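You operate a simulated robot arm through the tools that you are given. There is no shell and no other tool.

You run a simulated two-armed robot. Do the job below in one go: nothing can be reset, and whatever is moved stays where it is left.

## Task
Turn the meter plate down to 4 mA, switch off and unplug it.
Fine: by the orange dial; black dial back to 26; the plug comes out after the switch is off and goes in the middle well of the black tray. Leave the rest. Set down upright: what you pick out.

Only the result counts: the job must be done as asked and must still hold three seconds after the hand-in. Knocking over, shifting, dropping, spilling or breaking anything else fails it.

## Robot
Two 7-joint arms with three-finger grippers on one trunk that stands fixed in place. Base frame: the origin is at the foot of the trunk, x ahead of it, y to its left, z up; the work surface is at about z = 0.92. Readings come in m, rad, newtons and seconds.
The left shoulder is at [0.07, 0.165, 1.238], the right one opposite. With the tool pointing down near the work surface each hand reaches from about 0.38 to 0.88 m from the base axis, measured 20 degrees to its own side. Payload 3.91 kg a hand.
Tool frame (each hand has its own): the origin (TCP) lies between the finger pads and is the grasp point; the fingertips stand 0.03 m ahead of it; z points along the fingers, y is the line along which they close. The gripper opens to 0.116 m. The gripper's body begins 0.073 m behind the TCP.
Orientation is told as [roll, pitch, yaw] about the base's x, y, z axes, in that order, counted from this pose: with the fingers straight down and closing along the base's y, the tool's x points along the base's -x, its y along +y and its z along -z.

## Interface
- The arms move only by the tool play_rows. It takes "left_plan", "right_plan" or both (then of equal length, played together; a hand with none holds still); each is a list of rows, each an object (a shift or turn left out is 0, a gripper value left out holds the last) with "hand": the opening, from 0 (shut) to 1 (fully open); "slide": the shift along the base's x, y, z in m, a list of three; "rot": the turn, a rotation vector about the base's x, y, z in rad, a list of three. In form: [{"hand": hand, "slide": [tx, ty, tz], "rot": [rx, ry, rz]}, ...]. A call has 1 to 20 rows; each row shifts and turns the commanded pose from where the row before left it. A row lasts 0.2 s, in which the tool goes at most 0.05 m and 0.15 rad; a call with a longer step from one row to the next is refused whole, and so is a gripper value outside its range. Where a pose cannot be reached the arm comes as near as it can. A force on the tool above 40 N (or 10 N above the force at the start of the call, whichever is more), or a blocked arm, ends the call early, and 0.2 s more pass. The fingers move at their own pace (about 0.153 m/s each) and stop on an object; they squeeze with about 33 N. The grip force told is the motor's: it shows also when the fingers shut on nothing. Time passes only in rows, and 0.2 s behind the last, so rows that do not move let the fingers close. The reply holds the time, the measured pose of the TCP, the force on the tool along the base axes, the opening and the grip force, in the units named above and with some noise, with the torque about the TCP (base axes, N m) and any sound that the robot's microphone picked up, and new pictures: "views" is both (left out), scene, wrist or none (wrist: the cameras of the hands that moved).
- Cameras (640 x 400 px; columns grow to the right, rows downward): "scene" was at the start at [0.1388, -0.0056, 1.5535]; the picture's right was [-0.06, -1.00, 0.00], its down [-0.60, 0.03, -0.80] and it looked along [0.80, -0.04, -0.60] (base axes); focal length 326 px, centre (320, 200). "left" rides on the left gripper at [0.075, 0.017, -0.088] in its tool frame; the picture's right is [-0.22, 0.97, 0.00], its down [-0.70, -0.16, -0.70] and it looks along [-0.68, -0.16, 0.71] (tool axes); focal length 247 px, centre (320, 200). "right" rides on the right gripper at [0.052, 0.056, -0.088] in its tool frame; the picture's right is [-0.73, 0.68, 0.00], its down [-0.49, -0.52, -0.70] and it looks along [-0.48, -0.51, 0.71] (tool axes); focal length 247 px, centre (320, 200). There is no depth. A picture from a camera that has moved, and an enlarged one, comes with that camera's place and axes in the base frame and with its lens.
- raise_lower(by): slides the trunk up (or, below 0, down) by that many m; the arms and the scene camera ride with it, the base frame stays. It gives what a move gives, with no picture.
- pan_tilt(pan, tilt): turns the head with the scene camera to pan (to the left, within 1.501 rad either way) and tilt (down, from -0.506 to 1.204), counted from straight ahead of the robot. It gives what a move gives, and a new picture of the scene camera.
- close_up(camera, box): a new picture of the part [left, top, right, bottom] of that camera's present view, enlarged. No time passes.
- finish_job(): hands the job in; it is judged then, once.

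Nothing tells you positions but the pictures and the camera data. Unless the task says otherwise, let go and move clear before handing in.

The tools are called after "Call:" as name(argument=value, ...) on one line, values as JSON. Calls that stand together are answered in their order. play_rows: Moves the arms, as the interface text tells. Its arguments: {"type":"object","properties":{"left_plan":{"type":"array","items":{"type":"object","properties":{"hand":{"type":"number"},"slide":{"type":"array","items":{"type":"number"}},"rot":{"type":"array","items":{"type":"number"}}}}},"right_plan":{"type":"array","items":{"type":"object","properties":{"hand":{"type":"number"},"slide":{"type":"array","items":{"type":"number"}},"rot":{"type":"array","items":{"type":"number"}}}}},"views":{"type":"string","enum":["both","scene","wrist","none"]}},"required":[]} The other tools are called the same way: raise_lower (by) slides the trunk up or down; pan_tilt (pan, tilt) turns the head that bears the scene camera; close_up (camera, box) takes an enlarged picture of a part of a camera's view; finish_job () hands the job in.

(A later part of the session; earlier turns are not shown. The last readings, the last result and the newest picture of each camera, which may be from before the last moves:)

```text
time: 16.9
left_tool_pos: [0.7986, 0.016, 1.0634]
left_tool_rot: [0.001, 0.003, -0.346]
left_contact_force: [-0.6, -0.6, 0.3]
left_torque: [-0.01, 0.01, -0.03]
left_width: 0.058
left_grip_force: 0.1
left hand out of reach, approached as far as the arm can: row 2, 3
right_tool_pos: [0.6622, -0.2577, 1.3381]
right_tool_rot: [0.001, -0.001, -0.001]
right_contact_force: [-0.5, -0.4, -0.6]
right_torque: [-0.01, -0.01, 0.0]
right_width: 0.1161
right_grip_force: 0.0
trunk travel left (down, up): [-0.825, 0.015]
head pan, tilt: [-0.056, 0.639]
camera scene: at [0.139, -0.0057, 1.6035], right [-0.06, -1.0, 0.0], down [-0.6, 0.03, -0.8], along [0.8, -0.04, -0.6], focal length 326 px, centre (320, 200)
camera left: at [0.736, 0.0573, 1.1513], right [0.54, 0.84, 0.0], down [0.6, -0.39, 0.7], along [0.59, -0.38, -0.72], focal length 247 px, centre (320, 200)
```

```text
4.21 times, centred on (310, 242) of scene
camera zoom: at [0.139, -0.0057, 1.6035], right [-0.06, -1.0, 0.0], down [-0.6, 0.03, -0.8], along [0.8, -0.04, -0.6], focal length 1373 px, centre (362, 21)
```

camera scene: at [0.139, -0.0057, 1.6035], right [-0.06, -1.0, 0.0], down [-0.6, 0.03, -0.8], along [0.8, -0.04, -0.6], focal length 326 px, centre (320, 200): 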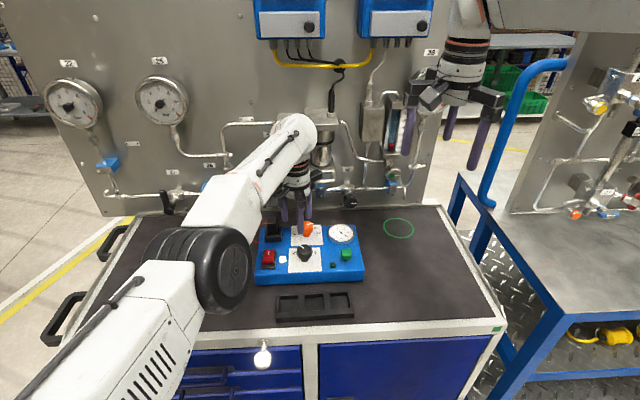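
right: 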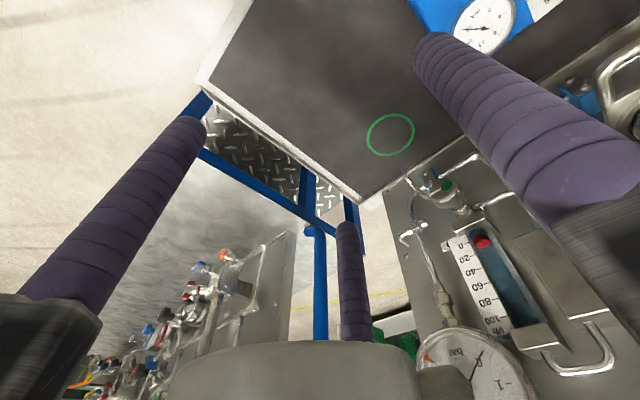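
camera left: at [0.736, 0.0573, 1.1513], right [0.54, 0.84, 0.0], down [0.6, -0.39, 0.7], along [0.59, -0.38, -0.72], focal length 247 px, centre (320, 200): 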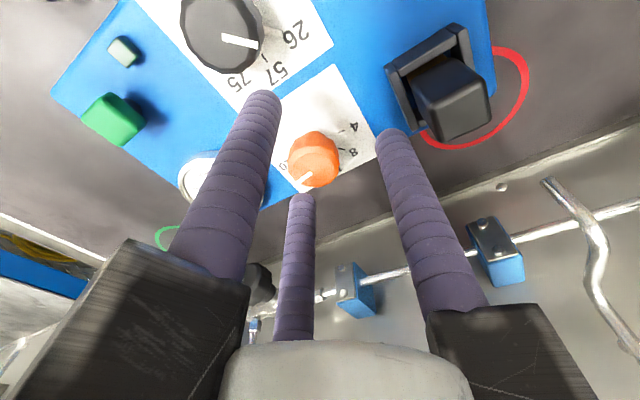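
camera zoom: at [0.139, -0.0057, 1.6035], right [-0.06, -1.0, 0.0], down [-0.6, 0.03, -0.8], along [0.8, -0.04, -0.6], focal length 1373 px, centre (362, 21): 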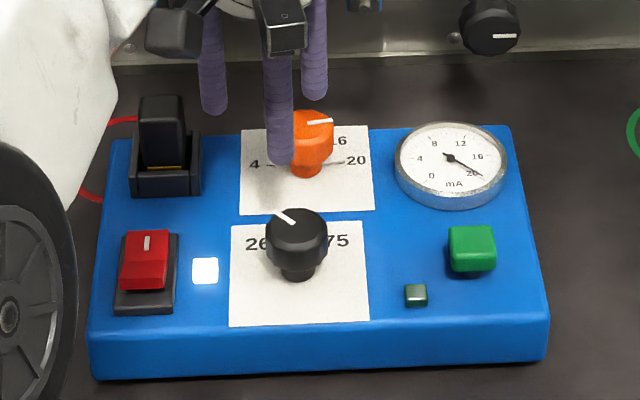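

The knob centre comes out at about (0.820, -0.005). I'll tilt the tool outward, then move over the knob at a safe height.

Call:
play_rows(left_plan=[{"rot": [-0.0133, -0.0585, 0]}, {"rot": [-0.0133, -0.0585, 0]}, {"slide": [0.0107, -0.0102, 0]}, {"slide": [0.0107, -0.0103, -0.008]}, {}, {}])

Call:
close_up(camera="scene", box=[260, 195, 350, 260])

Call:
close_up(camera="left", box=[220, 60, 420, 220])

```text
time: 17.8
left_tool_pos: [0.815, 0.0097, 1.0603]
left_tool_rot: [0.02, -0.103, -0.352]
left_contact_force: [-22.1, 10.0, -15.4]
left_torque: [-0.37, -1.16, -0.36]
left_width: 0.0454
left_grip_force: 0.2
left hand out of reach, approached as far as the arm can: row 1, 2, 3, 4
right_tool_pos: [0.6571, -0.2548, 1.3422]
right_tool_rot: [0.0, -0.006, 0.0]
right_contact_force: [0.1, 0.0, 0.4]
right_torque: [-0.03, -0.04, 0.0]
right_width: 0.116
right_grip_force: 0.1
trunk travel left (down, up): [-0.825, 0.015]
head pan, tilt: [-0.056, 0.639]
stopped in row 4 (left hand): the force on the tool passed its limit at 42 N (the readings are from after the stop); the commanded pose is now the measured one
camera scene: at [0.1321, -0.0018, 1.6045], right [-0.05, -1.0, 0.0], down [-0.59, 0.03, -0.81], along [0.8, -0.05, -0.59], focal length 326 px, centre (320, 200)
camera left: at [0.7436, 0.0526, 1.1404], right [0.54, 0.84, 0.04], down [0.52, -0.38, 0.77], along [0.66, -0.39, -0.64], focal length 247 px, centre (320, 200)
```

scene: 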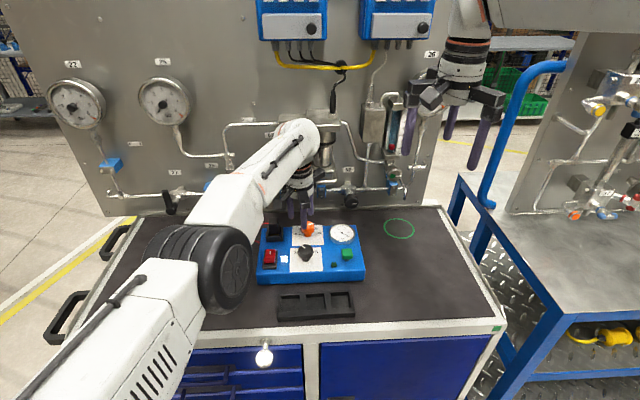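
left: 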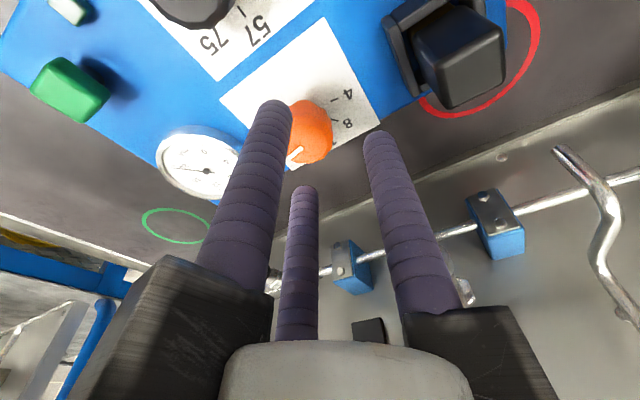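

```text
6.15 times, centred on (305, 228) of scene
camera zoom: at [0.1321, -0.0018, 1.6045], right [-0.05, -1.0, 0.0], down [-0.59, 0.03, -0.81], along [0.8, -0.05, -0.59], focal length 2007 px, centre (412, 31)
```

zoom: 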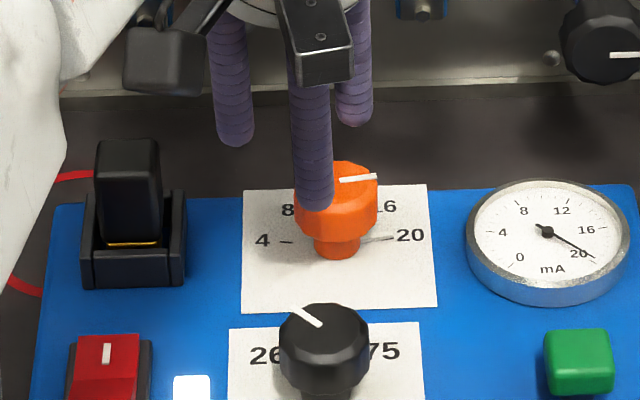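

```text
2.50 times, centred on (320, 140) of left
camera zoom: at [0.7436, 0.0526, 1.1404], right [0.54, 0.84, 0.04], down [0.52, -0.38, 0.77], along [0.66, -0.39, -0.64], focal length 617 px, centre (320, 350)
```

zoom: 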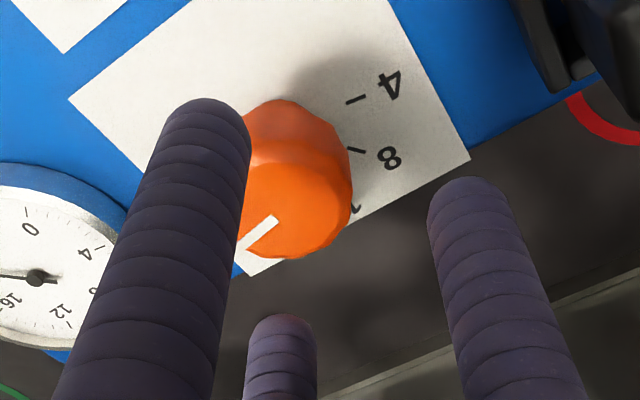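

The front finger touched the knob's side. I'm backing off and up at once, then checking that the box hasn't moved.

Call:
play_rows(left_plan=[{"slide": [-0.012, 0.006, 0.01]}, {"slide": [-0.01, 0.005, 0.04]}, {}, {}])

Call:
close_up(camera="scene", box=[250, 195, 370, 290])

```text
time: 18.3
left_tool_pos: [0.8126, 0.0123, 1.0638]
left_tool_rot: [0.016, -0.086, -0.355]
left_contact_force: [-12.2, 13.2, -3.4]
left_torque: [-0.81, -0.76, 0.06]
left_width: 0.0496
left_grip_force: 0.1
left hand out of reach, approached as far as the arm can: row 1, 2
right_tool_pos: [0.6599, -0.2556, 1.3414]
right_tool_rot: [-0.002, -0.003, -0.001]
right_contact_force: [-0.9, 0.5, -0.7]
right_torque: [0.0, -0.04, 0.02]
right_width: 0.1162
right_grip_force: 0.1
trunk travel left (down, up): [-0.825, 0.015]
head pan, tilt: [-0.056, 0.639]
stopped in row 2 (left hand): the force on the tool passed its limit at 49 N (the readings are from after the stop); the commanded pose is now the measured one
camera scene: at [0.1345, -0.0026, 1.6041], right [-0.06, -1.0, 0.0], down [-0.59, 0.03, -0.8], along [0.8, -0.05, -0.59], focal length 326 px, centre (320, 200)
camera left: at [0.7427, 0.0551, 1.1458], right [0.55, 0.84, 0.04], down [0.53, -0.38, 0.75], along [0.65, -0.39, -0.66], focal length 247 px, centre (320, 200)
```

scene: 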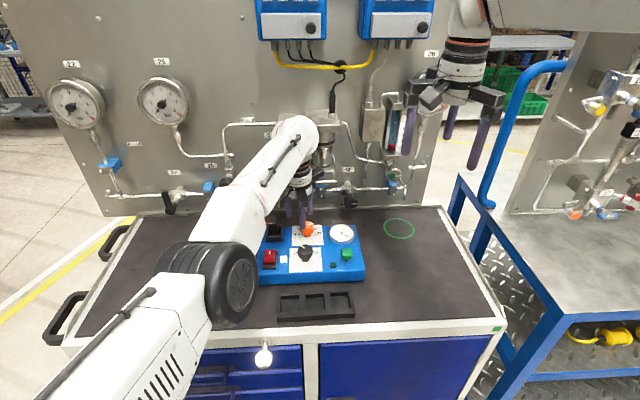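
left: 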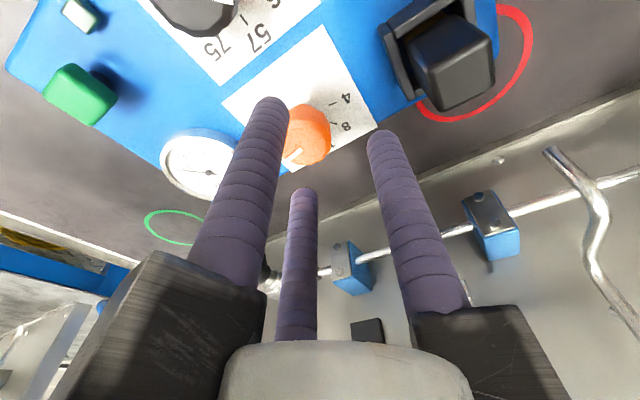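

```text
4.21 times, centred on (310, 242) of scene
camera zoom: at [0.1345, -0.0026, 1.6041], right [-0.06, -1.0, 0.0], down [-0.59, 0.03, -0.8], along [0.8, -0.05, -0.59], focal length 1373 px, centre (362, 21)
```

zoom: 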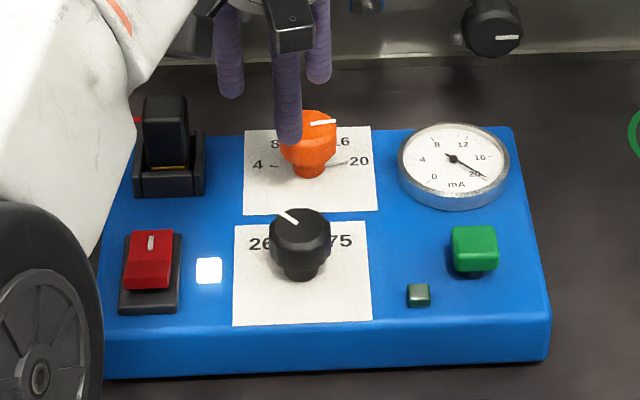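

Something is still pressing on the hand, so I'm looking closely for the contact before moving again.

Call:
close_up(camera="scene", box=[250, 110, 370, 240])

Call:
close_up(camera="scene", box=[285, 215, 325, 240])

Call:
close_up(camera="left", box=[200, 60, 520, 360])

Call:
close_up(camera="right", box=[0, 0, 640, 400])

```text
3.08 times, centred on (310, 175) of scene
camera zoom: at [0.1345, -0.0026, 1.6041], right [-0.06, -1.0, 0.0], down [-0.59, 0.03, -0.8], along [0.8, -0.05, -0.59], focal length 1003 px, centre (351, 277)
```

zoom: 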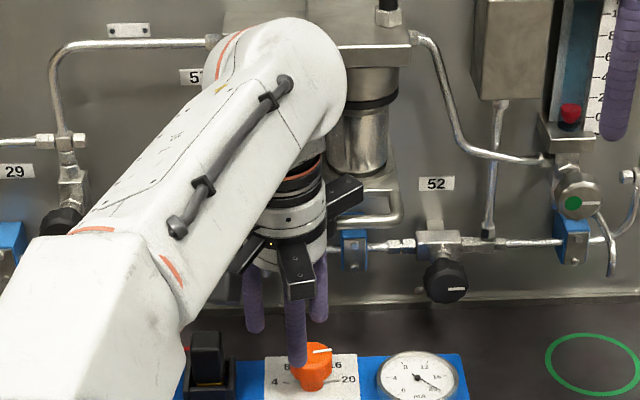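

```text
16.00 times, centred on (305, 228) of scene
camera zoom: at [0.1345, -0.0026, 1.6041], right [-0.06, -1.0, 0.0], down [-0.59, 0.03, -0.8], along [0.8, -0.05, -0.59], focal length 5217 px, centre (560, -240)
```

zoom: 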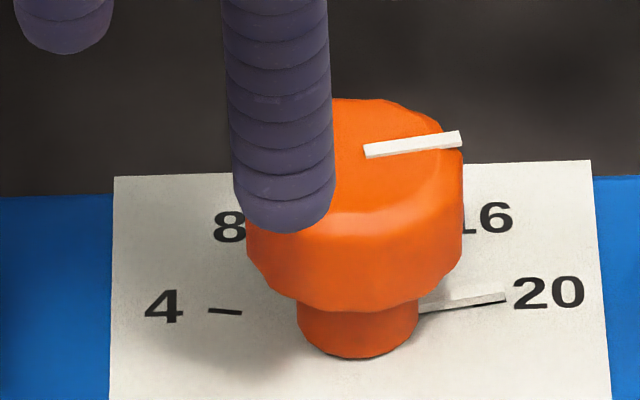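

```text
1.33 times, centred on (360, 210) of left
camera zoom: at [0.7427, 0.0551, 1.1458], right [0.55, 0.84, 0.04], down [0.53, -0.38, 0.75], along [0.65, -0.39, -0.66], focal length 329 px, centre (267, 187)
```

zoom: 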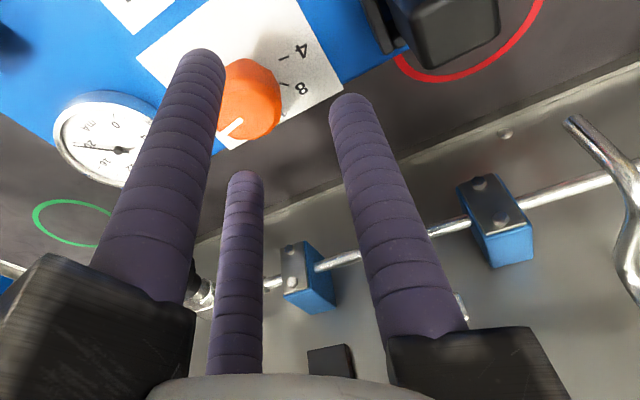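

```text
1.00 times, centred on (320, 200) of right (not enlarged: the box is as wide or as high as the picture)
camera zoom: at [0.6074, -0.1991, 1.4297], right [0.73, 0.68, 0.0], down [0.48, -0.52, 0.7], along [0.48, -0.51, -0.71], focal length 247 px, centre (320, 200)
```

zoom: 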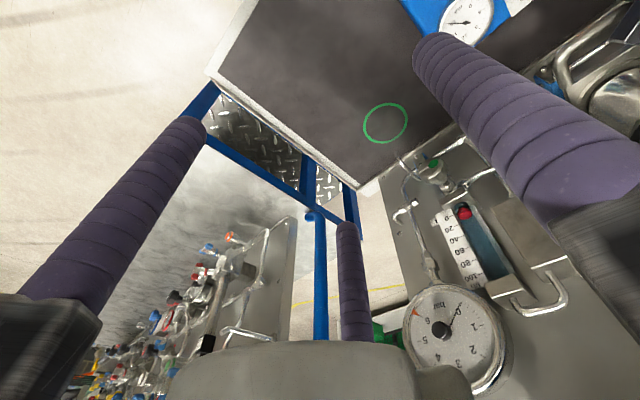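

The force line of action points to the rear-right finger arm, at about (0.86, -0.04, 1.14), pressing on the panel's silver cylinder. I'll back straight out toward me and to the left, without rising.

Call:
play_rows(left_plan=[{"slide": [-0.01, 0.008, 0]}, {"slide": [-0.015, 0.01, 0]}, {"slide": [-0.02, 0.01, 0]}, {}])

Call:
close_up(camera="scene", box=[250, 110, 370, 240])

```text
time: 19.3
left_tool_pos: [0.8194, 0.0215, 1.0644]
left_tool_rot: [0.015, -0.09, -0.353]
left_contact_force: [-2.0, 7.6, 2.5]
left_torque: [-0.65, -0.25, 0.11]
left_width: 0.0541
left_grip_force: 0.1
left hand out of reach, approached as far as the arm can: row 1, 2, 3
right_tool_pos: [0.663, -0.2564, 1.3399]
right_tool_rot: [0.0, -0.001, -0.001]
right_contact_force: [-0.4, 0.1, -0.2]
right_torque: [-0.01, -0.04, 0.01]
right_width: 0.116
right_grip_force: 0.1
trunk travel left (down, up): [-0.825, 0.015]
head pan, tilt: [-0.056, 0.639]
camera scene: at [0.1377, -0.004, 1.6038], right [-0.06, -1.0, 0.0], down [-0.59, 0.03, -0.8], along [0.8, -0.04, -0.6], focal length 326 px, centre (320, 200)
camera left: at [0.7485, 0.064, 1.1468], right [0.54, 0.84, 0.04], down [0.53, -0.38, 0.76], along [0.65, -0.39, -0.65], focal length 247 px, centre (320, 200)
```

scene: 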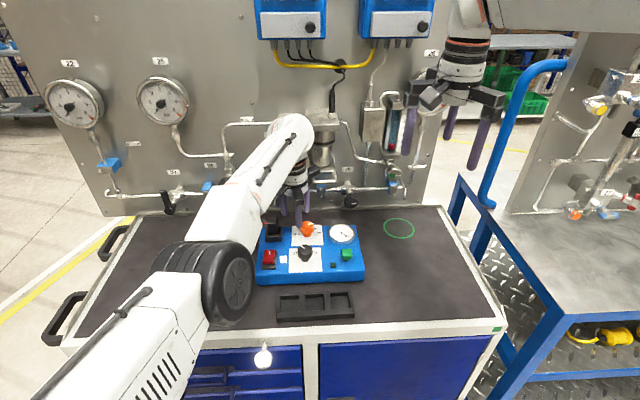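
left: 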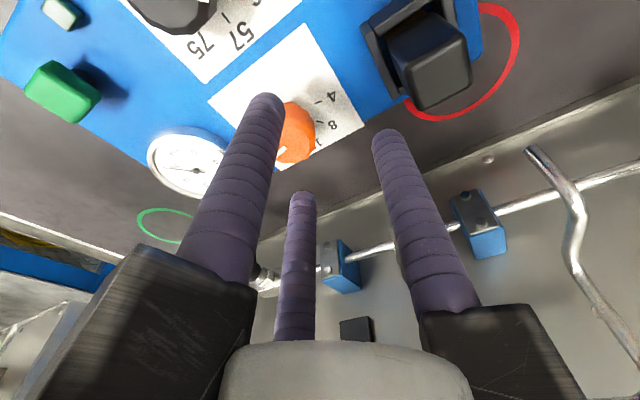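

```text
3.08 times, centred on (310, 175) of scene
camera zoom: at [0.1377, -0.004, 1.6038], right [-0.06, -1.0, 0.0], down [-0.59, 0.03, -0.8], along [0.8, -0.04, -0.6], focal length 1003 px, centre (351, 277)
```

zoom: 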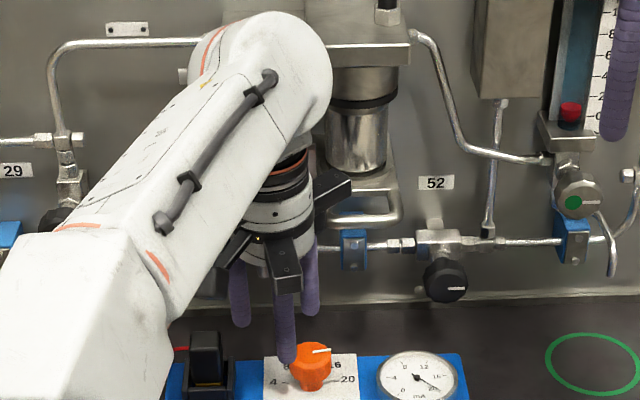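

Closing the fingers will draw that finger arm away from the bracket. I'll do that in place and read the force.

Call:
play_rows(left_plan=[{"hand": 0.3}, {"hand": 0.2}, {"slide": [-0.02, 0, 0]}, {"slide": [-0.03, 0, 0]}, {}])

Call:
close_up(camera="scene", box=[250, 110, 370, 240])

```text
time: 20.5
left_tool_pos: [0.8153, 0.007, 1.0608]
left_tool_rot: [0.015, -0.085, -0.354]
left_contact_force: [0.7, 0.5, 0.2]
left_torque: [-0.03, 0.02, 0.01]
left_width: 0.0233
left_grip_force: 0.1
left hand out of reach, approached as far as the arm can: row 3, 4
right_tool_pos: [0.6626, -0.2566, 1.3382]
right_tool_rot: [0.0, 0.001, -0.001]
right_contact_force: [1.0, 0.0, -1.0]
right_torque: [0.0, 0.01, 0.02]
right_width: 0.1161
right_grip_force: 0.0
trunk travel left (down, up): [-0.825, 0.015]
head pan, tilt: [-0.056, 0.639]
camera scene: at [0.1387, -0.005, 1.6036], right [-0.06, -1.0, 0.0], down [-0.6, 0.03, -0.8], along [0.8, -0.04, -0.6], focal length 326 px, centre (320, 200)
camera left: at [0.7449, 0.0503, 1.1447], right [0.55, 0.84, 0.03], down [0.54, -0.38, 0.75], along [0.64, -0.39, -0.66], focal length 247 px, centre (320, 200)
```

scene: 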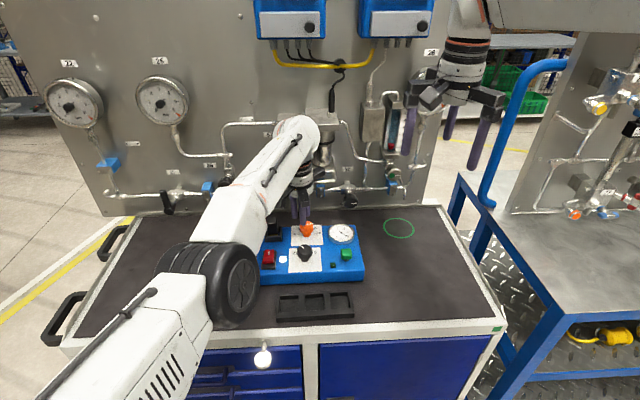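
left: 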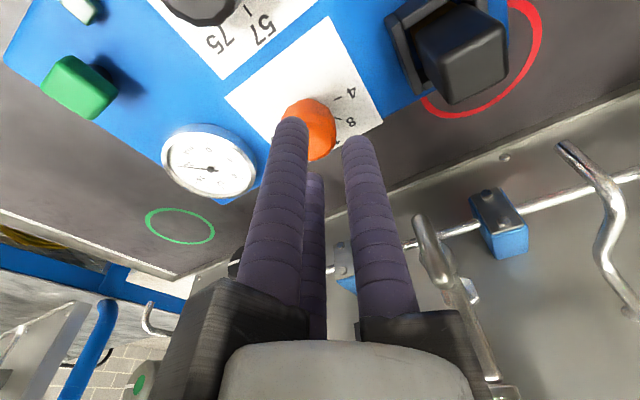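

```text
3.08 times, centred on (310, 175) of scene
camera zoom: at [0.1387, -0.005, 1.6036], right [-0.06, -1.0, 0.0], down [-0.6, 0.03, -0.8], along [0.8, -0.04, -0.6], focal length 1003 px, centre (351, 277)
```

zoom: 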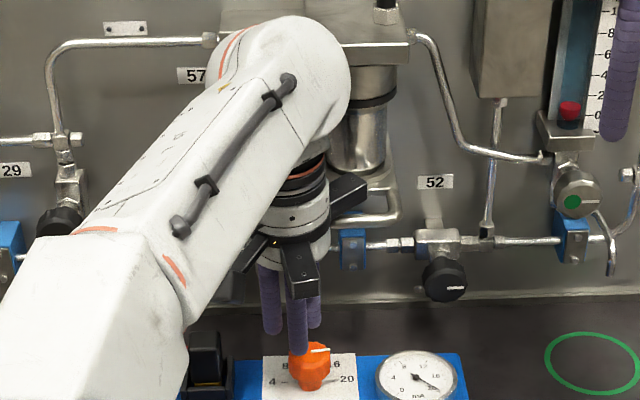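

Contact is gone and forces are zero. The solver now seems stuck near the straight-arm pose, so I'll probe a combined up-and-back move.

Call:
play_rows(left_plan=[{"slide": [-0.02, 0.005, 0.02]}, {"slide": [-0.04, 0.01, 0.02]}, {"slide": [-0.04, 0.01, 0.02]}, {}], views="scene")

```text
time: 21.5
left_tool_pos: [0.8085, 0.0009, 1.129]
left_tool_rot: [0.017, -0.084, -0.355]
left_contact_force: [0.8, -0.5, -0.4]
left_torque: [-0.02, 0.02, -0.01]
left_width: 0.023
left_grip_force: 0.0
left hand out of reach, approached as far as the arm can: row 1, 2, 3
right_tool_pos: [0.6629, -0.2581, 1.3378]
right_tool_rot: [-0.001, 0.0, -0.003]
right_contact_force: [-0.4, 0.4, 0.5]
right_torque: [0.0, 0.01, 0.01]
right_width: 0.1159
right_grip_force: 0.2
trunk travel left (down, up): [-0.825, 0.015]
head pan, tilt: [-0.056, 0.639]
camera scene: at [0.1391, -0.0056, 1.6035], right [-0.06, -1.0, 0.0], down [-0.6, 0.03, -0.8], along [0.8, -0.04, -0.6], focal length 326 px, centre (320, 200)
```

scene: 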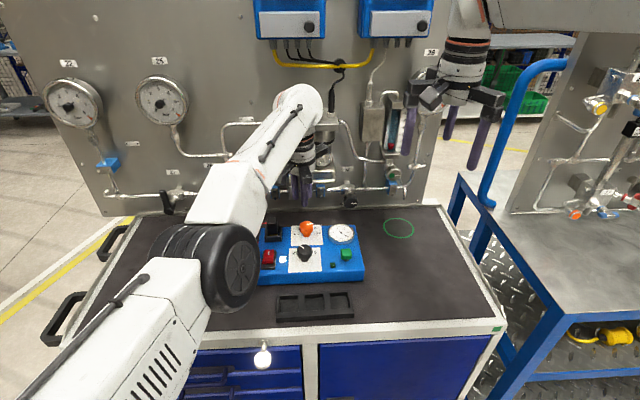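

Vertical motion works, but the radial direction is stuck. I'm well above everything now, so I'll try swinging left and back together.

Call:
play_rows(left_plan=[{"slide": [-0.02, 0.03, 0]}, {"slide": [-0.03, 0.03, 0]}, {"slide": [-0.035, 0.03, 0]}, {"slide": [-0.035, 0.03, 0]}, {}], views="scene")

```text
time: 22.7
left_tool_pos: [0.8289, 0.0748, 1.1413]
left_tool_rot: [0.016, -0.086, -0.357]
left_contact_force: [1.3, 0.2, 0.1]
left_torque: [-0.02, -0.01, -0.01]
left_width: 0.0231
left_grip_force: 0.1
left hand out of reach, approached as far as the arm can: row 1, 2, 3, 4
right_tool_pos: [0.6631, -0.2581, 1.3381]
right_tool_rot: [0.0, -0.001, -0.001]
right_contact_force: [-0.8, -0.5, 1.0]
right_torque: [0.03, -0.01, 0.0]
right_width: 0.1158
right_grip_force: 0.1
trunk travel left (down, up): [-0.825, 0.015]
head pan, tilt: [-0.056, 0.639]
camera scene: at [0.1389, -0.006, 1.6035], right [-0.06, -1.0, 0.0], down [-0.6, 0.03, -0.8], along [0.8, -0.04, -0.6], focal length 326 px, centre (320, 200)
```

scene: 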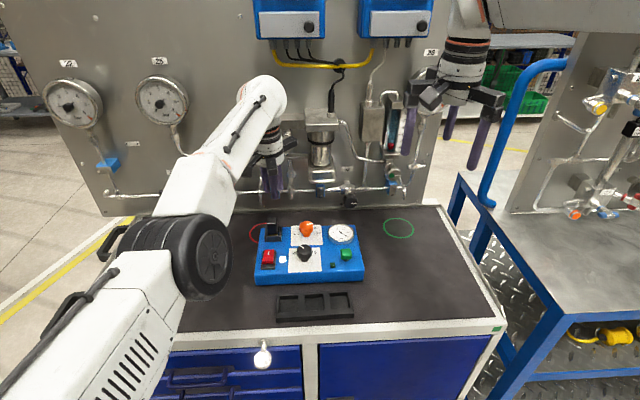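

The hand only moves along the arm's reach sphere. I'll swing it clear to the left, push the command outward to straighten fully, then pull it back hard.

Call:
play_rows(left_plan=[{"slide": [0, 0.045, 0.0]}, {"slide": [0, 0.045, 0]}, {"slide": [0, 0.045, 0]}, {"slide": [0.04, 0, 0]}, {"slide": [0.04, 0, 0]}, {"slide": [-0.045, 0, 0]}, {"slide": [-0.045, 0, 0]}, {"slide": [-0.045, 0, 0]}, {"slide": [-0.045, 0, 0]}, {"slide": [-0.045, 0, 0]}, {}], views="scene")

```text
time: 25.1
left_tool_pos: [0.6224, 0.2112, 1.143]
left_tool_rot: [0.016, -0.087, -0.357]
left_contact_force: [0.9, 1.0, 0.1]
left_torque: [0.0, -0.02, 0.0]
left_width: 0.0232
left_grip_force: 0.1
left hand out of reach, approached as far as the arm can: row 1, 2, 3, 4, 5
right_tool_pos: [0.663, -0.2575, 1.339]
right_tool_rot: [0.0, 0.0, 0.0]
right_contact_force: [-0.8, -0.7, -0.6]
right_torque: [0.03, -0.01, 0.01]
right_width: 0.116
right_grip_force: 0.1
trunk travel left (down, up): [-0.825, 0.015]
head pan, tilt: [-0.056, 0.639]
camera scene: at [0.1388, -0.0057, 1.6036], right [-0.06, -1.0, 0.0], down [-0.6, 0.03, -0.8], along [0.8, -0.04, -0.6], focal length 326 px, centre (320, 200)
```

scene: 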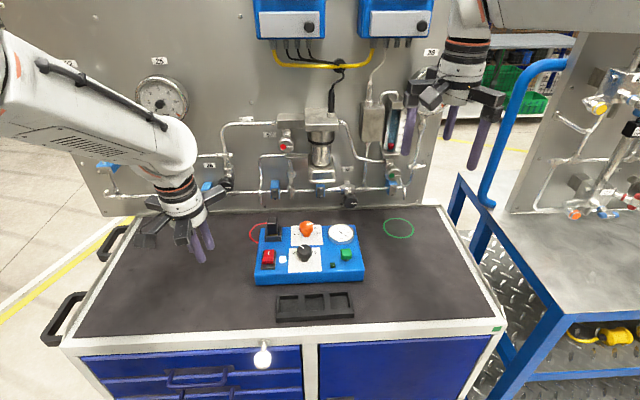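

The arm is free again and retracted. I'll check that the box hasn't moved and look at the panel hardware behind the orange dial.

Call:
close_up(camera="scene", box=[250, 195, 370, 290])

Call:
close_up(camera="scene", box=[240, 90, 400, 240])

Call:
close_up(camera="left", box=[0, 0, 640, 400])

```text
4.21 times, centred on (310, 242) of scene
camera zoom: at [0.1388, -0.0057, 1.6036], right [-0.06, -1.0, 0.0], down [-0.6, 0.03, -0.8], along [0.8, -0.04, -0.6], focal length 1373 px, centre (362, 21)
```

zoom: 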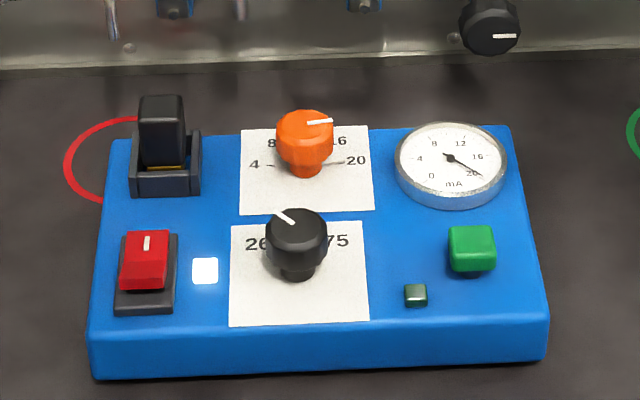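

```text
2.67 times, centred on (320, 165) of scene
camera zoom: at [0.1388, -0.0057, 1.6036], right [-0.06, -1.0, 0.0], down [-0.6, 0.03, -0.8], along [0.8, -0.04, -0.6], focal length 870 px, centre (320, 293)
```

zoom: 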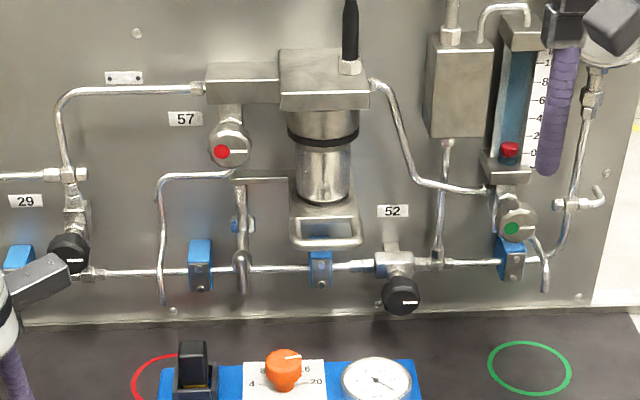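

```text
1.00 times, centred on (320, 200) of left (not enlarged: the box is as wide or as high as the picture)
camera zoom: at [0.5518, 0.2538, 1.2235], right [0.55, 0.84, 0.03], down [0.53, -0.38, 0.76], along [0.64, -0.39, -0.65], focal length 247 px, centre (320, 200)
```

zoom: 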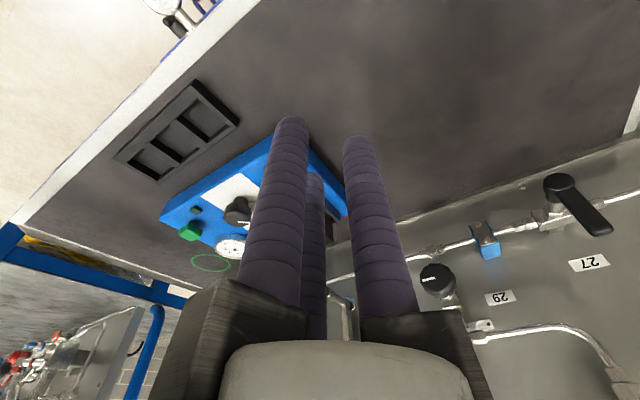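

The box hasn't moved. The U-handle below the cylinder protrudes to about x≈0.865 at z≈1.12, so I'll work the orange dial with the finger arms pointed away from it, the tool leaned back about 9°, and short regrips. First, a staging pose in front of the dial.

Call:
play_rows(left_plan=[{"hand": 0.42, "slide": [0.0139, -0.0307, -0.0104], "rot": [0, 0, -0.136]}, {"slide": [0.0139, -0.0307, -0.0104], "rot": [0, 0, -0.136]}, {"slide": [0.0139, -0.0307, -0.0104], "rot": [0, 0, -0.136]}, {"slide": [0.0139, -0.0307, -0.0104], "rot": [0, 0, -0.136]}, {"slide": [0.0139, -0.0307, -0.0104], "rot": [0, 0, -0.136]}, {"slide": [0.0139, -0.0307, -0.0104], "rot": [0, 0, -0.136]}, {"slide": [0.0139, -0.0307, -0.0104], "rot": [0, 0, -0.136]}, {"rot": [-0.0097, -0.0945, 0]}, {}])

```text
time: 27.1
left_tool_pos: [0.7199, -0.0027, 1.0691]
left_tool_rot: [0.105, -0.121, -1.319]
left_contact_force: [0.5, -0.5, 0.2]
left_torque: [0.01, 0.04, 0.02]
left_width: 0.0485
left_grip_force: 0.0
right_tool_pos: [0.6627, -0.2578, 1.3385]
right_tool_rot: [-0.001, 0.001, 0.0]
right_contact_force: [-0.7, -0.5, 0.5]
right_torque: [-0.02, 0.02, -0.01]
right_width: 0.1164
right_grip_force: 0.1
trunk travel left (down, up): [-0.825, 0.015]
head pan, tilt: [-0.056, 0.639]
camera scene: at [0.1386, -0.0053, 1.6036], right [-0.06, -1.0, 0.0], down [-0.6, 0.03, -0.8], along [0.8, -0.04, -0.6], focal length 326 px, centre (320, 200)
camera left: at [0.7077, 0.0805, 1.1487], right [0.99, 0.04, 0.13], down [-0.07, -0.65, 0.76], along [0.11, -0.76, -0.64], focal length 247 px, centre (320, 200)
```

scene: 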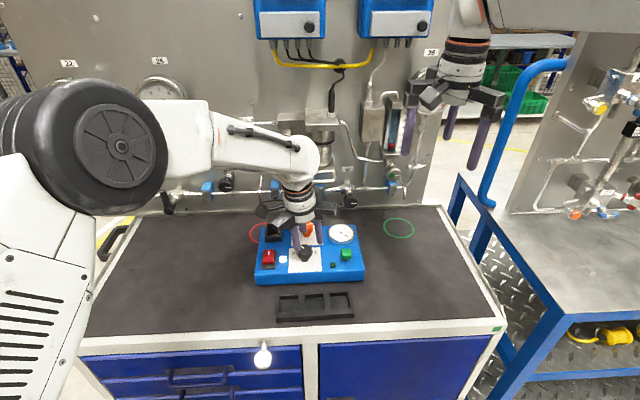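
left: 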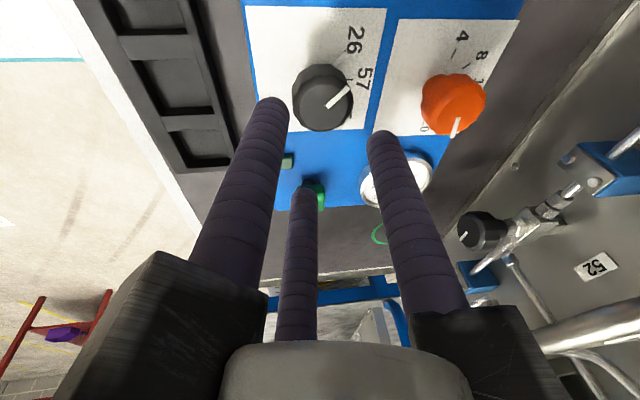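

Staging went well. I'm moving toward the orange dial at this height.

Call:
play_rows(left_plan=[{"slide": [0.025, 0, 0]}, {"slide": [0.025, 0, 0]}, {"slide": [0.025, 0, 0]}, {"slide": [0.021, -0.001, 0]}, {}])

Call:
close_up(camera="scene", box=[260, 120, 360, 250])

Call:
close_up(camera="scene", box=[280, 205, 340, 245])

```text
time: 28.3
left_tool_pos: [0.8166, -0.0044, 1.0697]
left_tool_rot: [0.106, -0.119, -1.316]
left_contact_force: [0.7, -0.4, -0.1]
left_torque: [-0.02, -0.04, 0.02]
left_width: 0.0484
left_grip_force: 0.1
right_tool_pos: [0.6614, -0.2585, 1.3391]
right_tool_rot: [0.0, -0.003, -0.001]
right_contact_force: [0.3, 0.5, 0.2]
right_torque: [0.0, -0.03, -0.03]
right_width: 0.1159
right_grip_force: 0.2
trunk travel left (down, up): [-0.825, 0.015]
head pan, tilt: [-0.056, 0.639]
camera scene: at [0.1382, -0.0055, 1.6036], right [-0.06, -1.0, 0.0], down [-0.6, 0.03, -0.8], along [0.8, -0.04, -0.6], focal length 326 px, centre (320, 200)
camera left: at [0.804, 0.08, 1.1495], right [0.99, 0.04, 0.13], down [-0.07, -0.65, 0.76], along [0.11, -0.76, -0.64], focal length 247 px, centre (320, 200)
```

scene: 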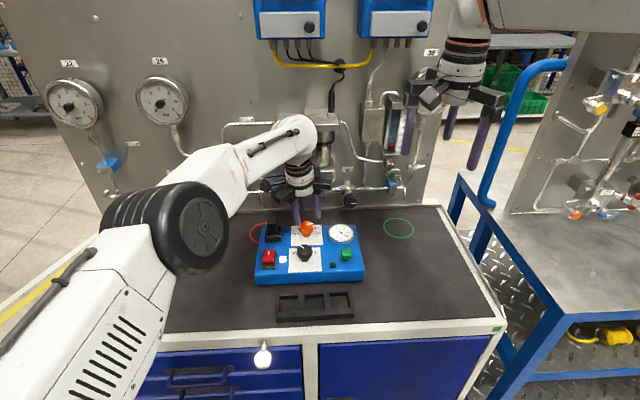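
left: 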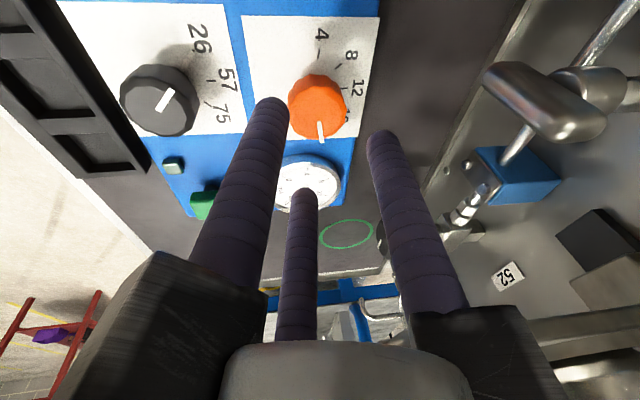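

```text
3.08 times, centred on (310, 185) of scene
camera zoom: at [0.1382, -0.0055, 1.6036], right [-0.06, -1.0, 0.0], down [-0.6, 0.03, -0.8], along [0.8, -0.04, -0.6], focal length 1003 px, centre (351, 246)
```

zoom: 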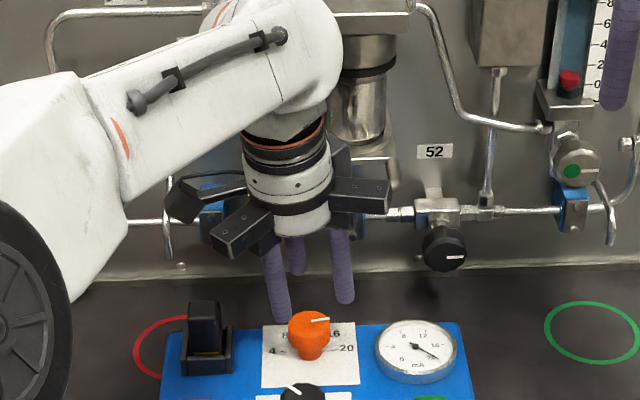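

```text
10.00 times, centred on (310, 225) of scene
camera zoom: at [0.1382, -0.0055, 1.6036], right [-0.06, -1.0, 0.0], down [-0.6, 0.03, -0.8], along [0.8, -0.04, -0.6], focal length 3261 px, centre (420, -50)
```

zoom: 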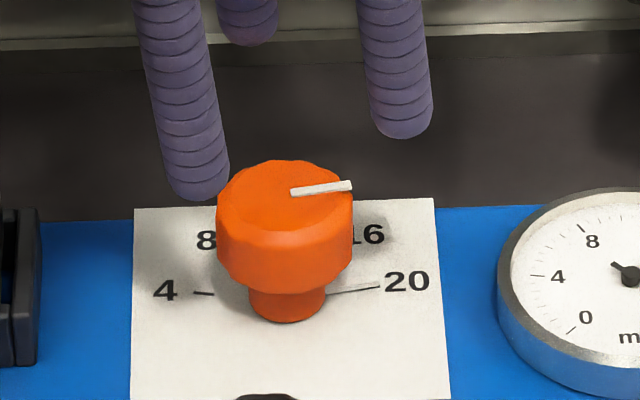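

It's positioned above the orange knob without contact. I'm opening slightly more and descending.

Call:
play_rows(left_plan=[{"hand": 0.52, "slide": [0.001, 0.001, 0]}, {"slide": [0.0005, 0, -0.02]}, {"slide": [0.0005, 0, -0.02]}, {"slide": [0, 0, -0.012]}, {}])

Call:
close_up(camera="scene", box=[280, 205, 340, 245])

Call:
close_up(camera="left", box=[220, 40, 440, 200])

```text
time: 29.1
left_tool_pos: [0.8232, -0.0046, 1.0526]
left_tool_rot: [0.131, -0.136, -1.314]
left_contact_force: [-16.9, 2.1, 20.5]
left_torque: [-0.7, -1.92, -0.41]
left_width: 0.0603
left_grip_force: 0.1
right_tool_pos: [0.6597, -0.2566, 1.3388]
right_tool_rot: [-0.001, -0.003, 0.0]
right_contact_force: [0.6, 0.5, 0.4]
right_torque: [0.01, 0.05, -0.03]
right_width: 0.1158
right_grip_force: 0.1
trunk travel left (down, up): [-0.825, 0.015]
head pan, tilt: [-0.056, 0.639]
stopped in row 3 (left hand): the force on the tool passed its limit at 51 N (the readings are from after the stop); the commanded pose is now the measured one
camera scene: at [0.1342, -0.0054, 1.604], right [-0.06, -1.0, 0.0], down [-0.59, 0.03, -0.8], along [0.8, -0.04, -0.59], focal length 326 px, centre (320, 200)
camera left: at [0.8079, 0.0806, 1.1314], right [0.99, 0.05, 0.15], down [-0.09, -0.64, 0.76], along [0.14, -0.77, -0.63], focal length 247 px, centre (320, 200)
```

scene: 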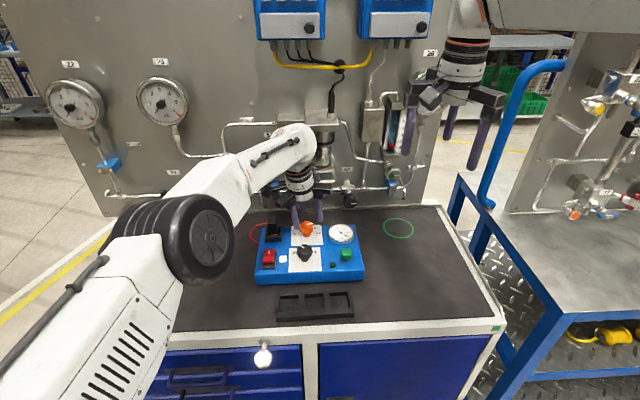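
left: 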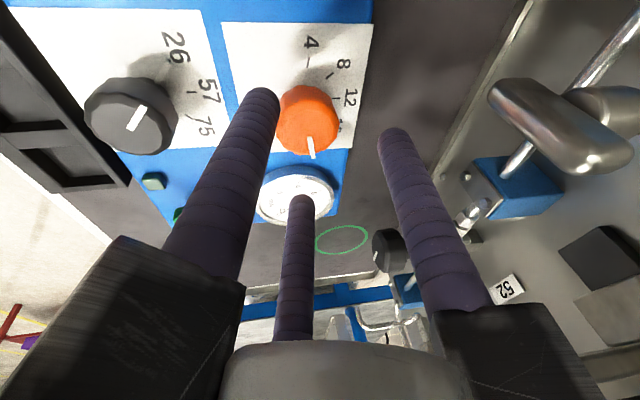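

```text
10.00 times, centred on (310, 225) of scene
camera zoom: at [0.1342, -0.0054, 1.604], right [-0.06, -1.0, 0.0], down [-0.59, 0.03, -0.8], along [0.8, -0.04, -0.59], focal length 3261 px, centre (420, -50)
```

zoom: 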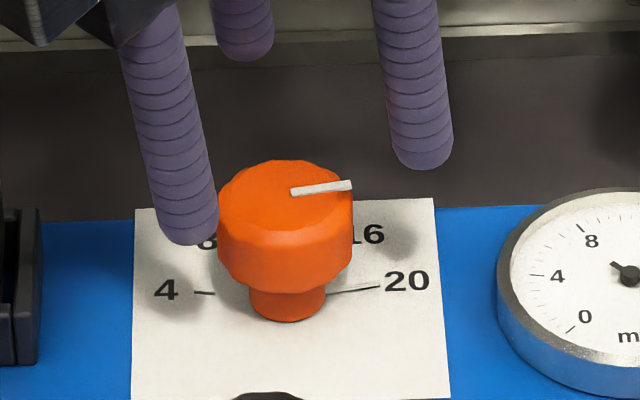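

```text
2.50 times, centred on (330, 120) of left
camera zoom: at [0.8079, 0.0806, 1.1314], right [0.99, 0.05, 0.15], down [-0.09, -0.64, 0.76], along [0.14, -0.77, -0.63], focal length 617 px, centre (295, 400)
```

zoom: 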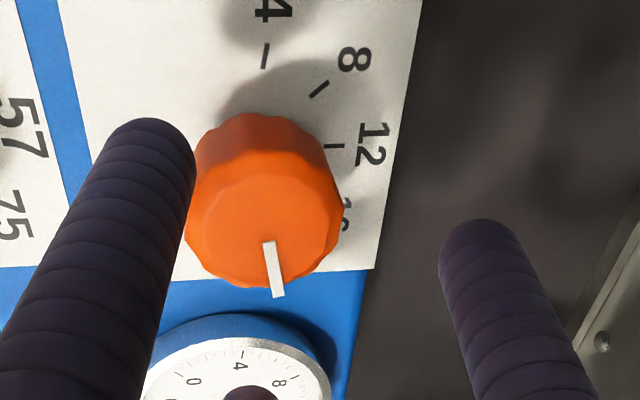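

This time the hub's underside met the U-handle bar, at about (0.86, -0.035, 1.12). I'll lift off and lean the tool back to about 17°, so the hub stays well in front of the handle.

Call:
play_rows(left_plan=[{"slide": [-0.015, 0.002, 0.015]}, {"slide": [-0.01, 0, 0.012]}, {"rot": [-0.035, -0.044, 0]}, {"rot": [-0.035, -0.044, 0]}, {}])

Call:
close_up(camera="scene", box=[240, 120, 380, 290])

```text
time: 30.2
left_tool_pos: [0.7989, -0.0025, 1.0759]
left_tool_rot: [0.193, -0.224, -1.324]
left_contact_force: [0.9, -0.1, -0.7]
left_torque: [-0.01, -0.01, 0.0]
left_width: 0.0602
left_grip_force: 0.0
right_tool_pos: [0.662, -0.2571, 1.3385]
right_tool_rot: [0.0, -0.001, -0.001]
right_contact_force: [-0.5, -0.3, 0.6]
right_torque: [0.03, 0.0, 0.02]
right_width: 0.1161
right_grip_force: 0.1
trunk travel left (down, up): [-0.825, 0.015]
head pan, tilt: [-0.056, 0.639]
camera scene: at [0.1381, -0.006, 1.6036], right [-0.06, -1.0, 0.0], down [-0.6, 0.03, -0.8], along [0.8, -0.04, -0.6], focal length 326 px, centre (320, 200)
camera left: at [0.7785, 0.0873, 1.146], right [0.97, 0.06, 0.23], down [-0.15, -0.59, 0.8], along [0.18, -0.81, -0.56], focal length 247 px, centre (320, 200)
```

scene: 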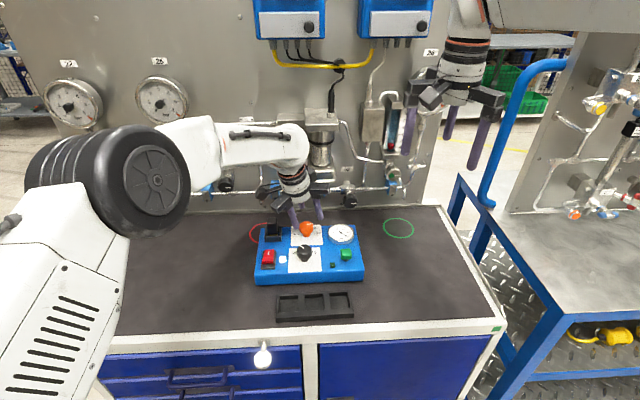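
left: 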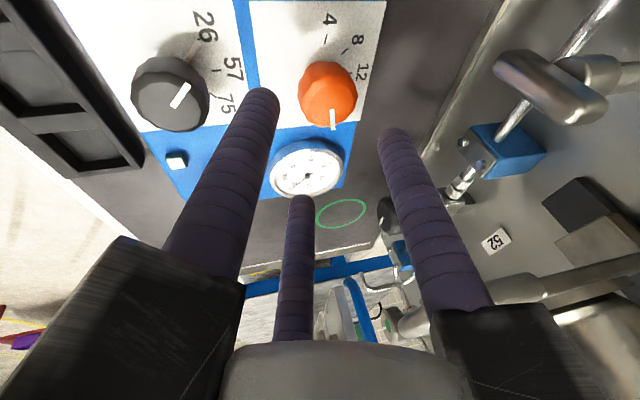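

```text
2.35 times, centred on (310, 205) of scene
camera zoom: at [0.1381, -0.006, 1.6036], right [-0.06, -1.0, 0.0], down [-0.6, 0.03, -0.8], along [0.8, -0.04, -0.6], focal length 767 px, centre (344, 188)
```

zoom: 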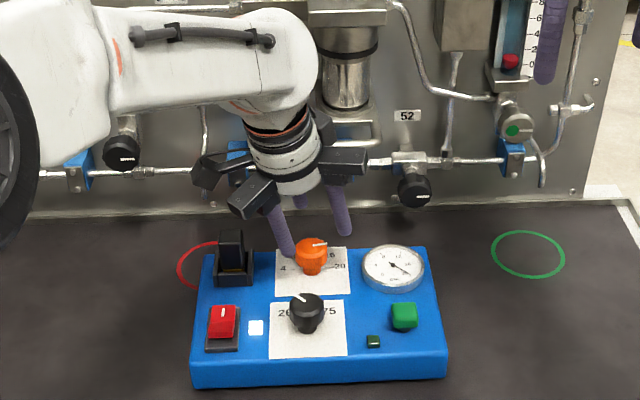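

No contact now, and the hub is well in front of the handle. I'll move over the dial and descend in small steps.

Call:
play_rows(left_plan=[{"hand": 0.52, "slide": [0.009, 0, 0]}, {"slide": [0.009, 0, 0]}, {"slide": [0, 0, -0.015]}, {"slide": [0, 0, -0.015]}, {"slide": [0, 0, -0.014]}, {"slide": [0, 0, -0.013]}, {}])

Call:
close_up(camera="scene", box=[260, 185, 350, 250])

Call:
close_up(camera="left", box=[220, 40, 440, 200])

```text
time: 31.9
left_tool_pos: [0.8189, -0.0014, 1.0172]
left_tool_rot: [0.194, -0.226, -1.324]
left_contact_force: [0.3, 0.4, 0.3]
left_torque: [0.0, 0.0, 0.0]
left_width: 0.0602
left_grip_force: 0.1
right_tool_pos: [0.6627, -0.2563, 1.3384]
right_tool_rot: [-0.001, 0.0, -0.002]
right_contact_force: [1.0, 0.4, -1.6]
right_torque: [0.0, 0.01, -0.02]
right_width: 0.1163
right_grip_force: 0.1
trunk travel left (down, up): [-0.825, 0.015]
head pan, tilt: [-0.056, 0.639]
camera scene: at [0.1387, -0.0057, 1.6035], right [-0.06, -1.0, 0.0], down [-0.6, 0.03, -0.8], along [0.8, -0.04, -0.6], focal length 326 px, centre (320, 200)
camera left: at [0.7969, 0.088, 1.0882], right [0.97, 0.06, 0.23], down [-0.15, -0.59, 0.8], along [0.18, -0.81, -0.56], focal length 247 px, centre (320, 200)
```

scene: 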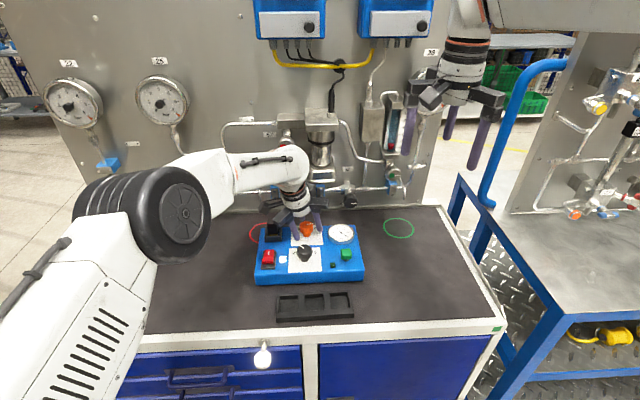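
left: 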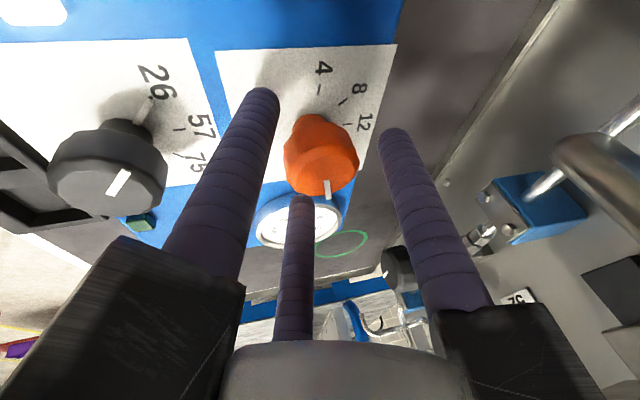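

```text
6.15 times, centred on (305, 218) of scene
camera zoom: at [0.1387, -0.0057, 1.6035], right [-0.06, -1.0, 0.0], down [-0.6, 0.03, -0.8], along [0.8, -0.04, -0.6], focal length 2007 px, centre (412, 92)
```

zoom: 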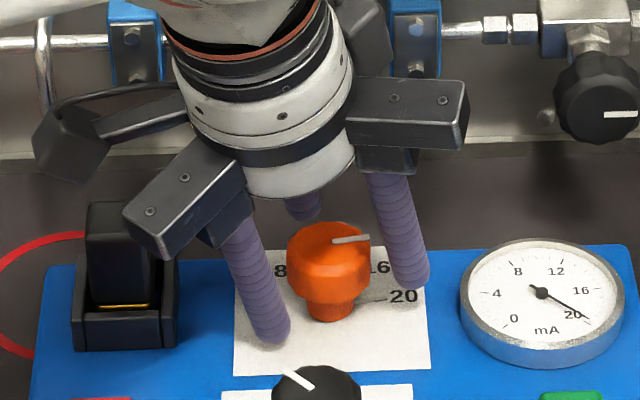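

```text
2.50 times, centred on (330, 120) of left
camera zoom: at [0.7969, 0.088, 1.0882], right [0.97, 0.06, 0.23], down [-0.15, -0.59, 0.8], along [0.18, -0.81, -0.56], focal length 617 px, centre (295, 400)
```

zoom: 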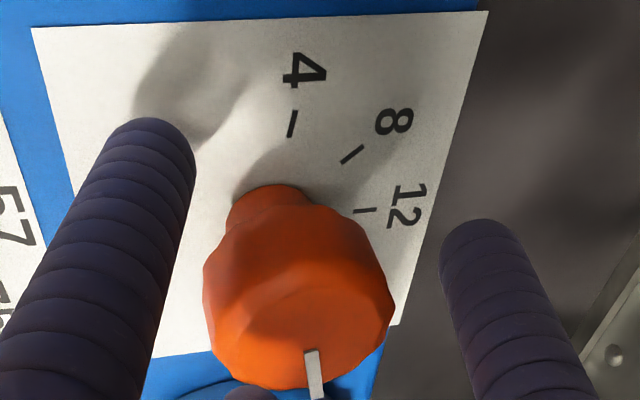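

No contact. I'm closing partway to check the centring by force.

Call:
play_rows(left_plan=[{"hand": 0.42}, {}], views="none")

Call:
close_up(camera="scene", box=[280, 205, 340, 245])

Call:
close_up(camera="left", box=[220, 40, 440, 260])

```text
time: 32.5
left_tool_pos: [0.8183, -0.0012, 1.0173]
left_tool_rot: [0.189, -0.225, -1.324]
left_contact_force: [-0.3, 0.2, 0.9]
left_torque: [0.01, 0.03, 0.03]
left_width: 0.0487
left_grip_force: 0.0
right_tool_pos: [0.663, -0.2574, 1.3383]
right_tool_rot: [-0.001, 0.0, -0.003]
right_contact_force: [0.8, 0.2, -0.1]
right_torque: [0.01, 0.0, -0.05]
right_width: 0.116
right_grip_force: 0.0
trunk travel left (down, up): [-0.825, 0.015]
head pan, tilt: [-0.056, 0.639]
```

```text
10.00 times, centred on (310, 225) of scene
camera zoom: at [0.1388, -0.0057, 1.6035], right [-0.06, -1.0, 0.0], down [-0.6, 0.03, -0.8], along [0.8, -0.04, -0.6], focal length 3261 px, centre (420, -50)
```

zoom: 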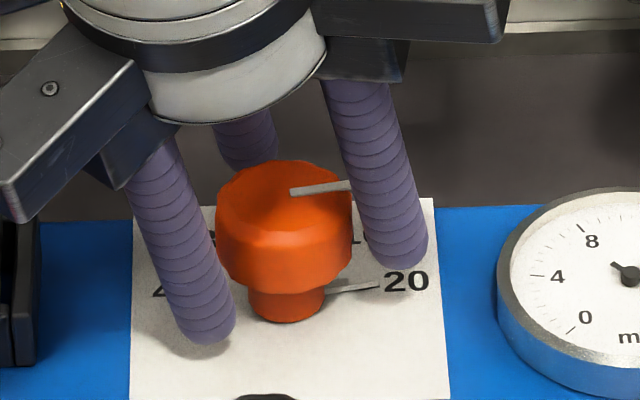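

```text
1.82 times, centred on (330, 150) of left
camera zoom: at [0.7969, 0.0881, 1.0881], right [0.97, 0.06, 0.23], down [-0.15, -0.59, 0.8], along [0.18, -0.81, -0.56], focal length 449 px, centre (302, 291)
```

zoom: 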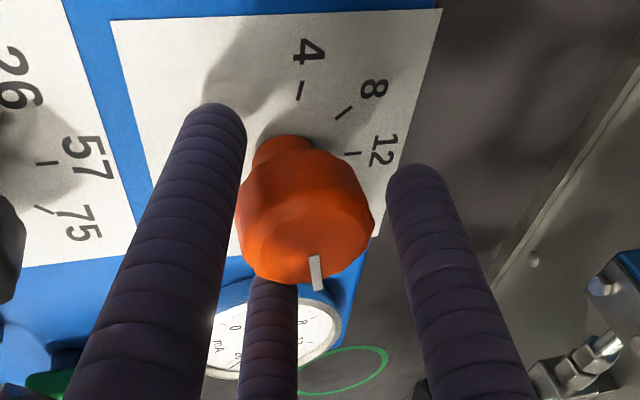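

The knob is nearly centred, slightly toward the front finger. I'll shift 2 mm and grip.

Call:
play_rows(left_plan=[{"slide": [-0.002, 0.001, 0]}, {"hand": 0.36}, {"hand": 0.3}, {}], views="none")

```text
time: 33.5
left_tool_pos: [0.8167, -0.0015, 1.0165]
left_tool_rot: [0.191, -0.224, -1.322]
left_contact_force: [5.8, -0.3, 1.1]
left_torque: [-0.11, -0.36, 0.05]
left_width: 0.0389
left_grip_force: 33.2
right_tool_pos: [0.664, -0.2579, 1.3384]
right_tool_rot: [0.001, 0.001, -0.001]
right_contact_force: [-0.5, -0.8, 0.2]
right_torque: [0.0, -0.03, 0.0]
right_width: 0.1158
right_grip_force: 0.1
trunk travel left (down, up): [-0.825, 0.015]
head pan, tilt: [-0.056, 0.639]
```

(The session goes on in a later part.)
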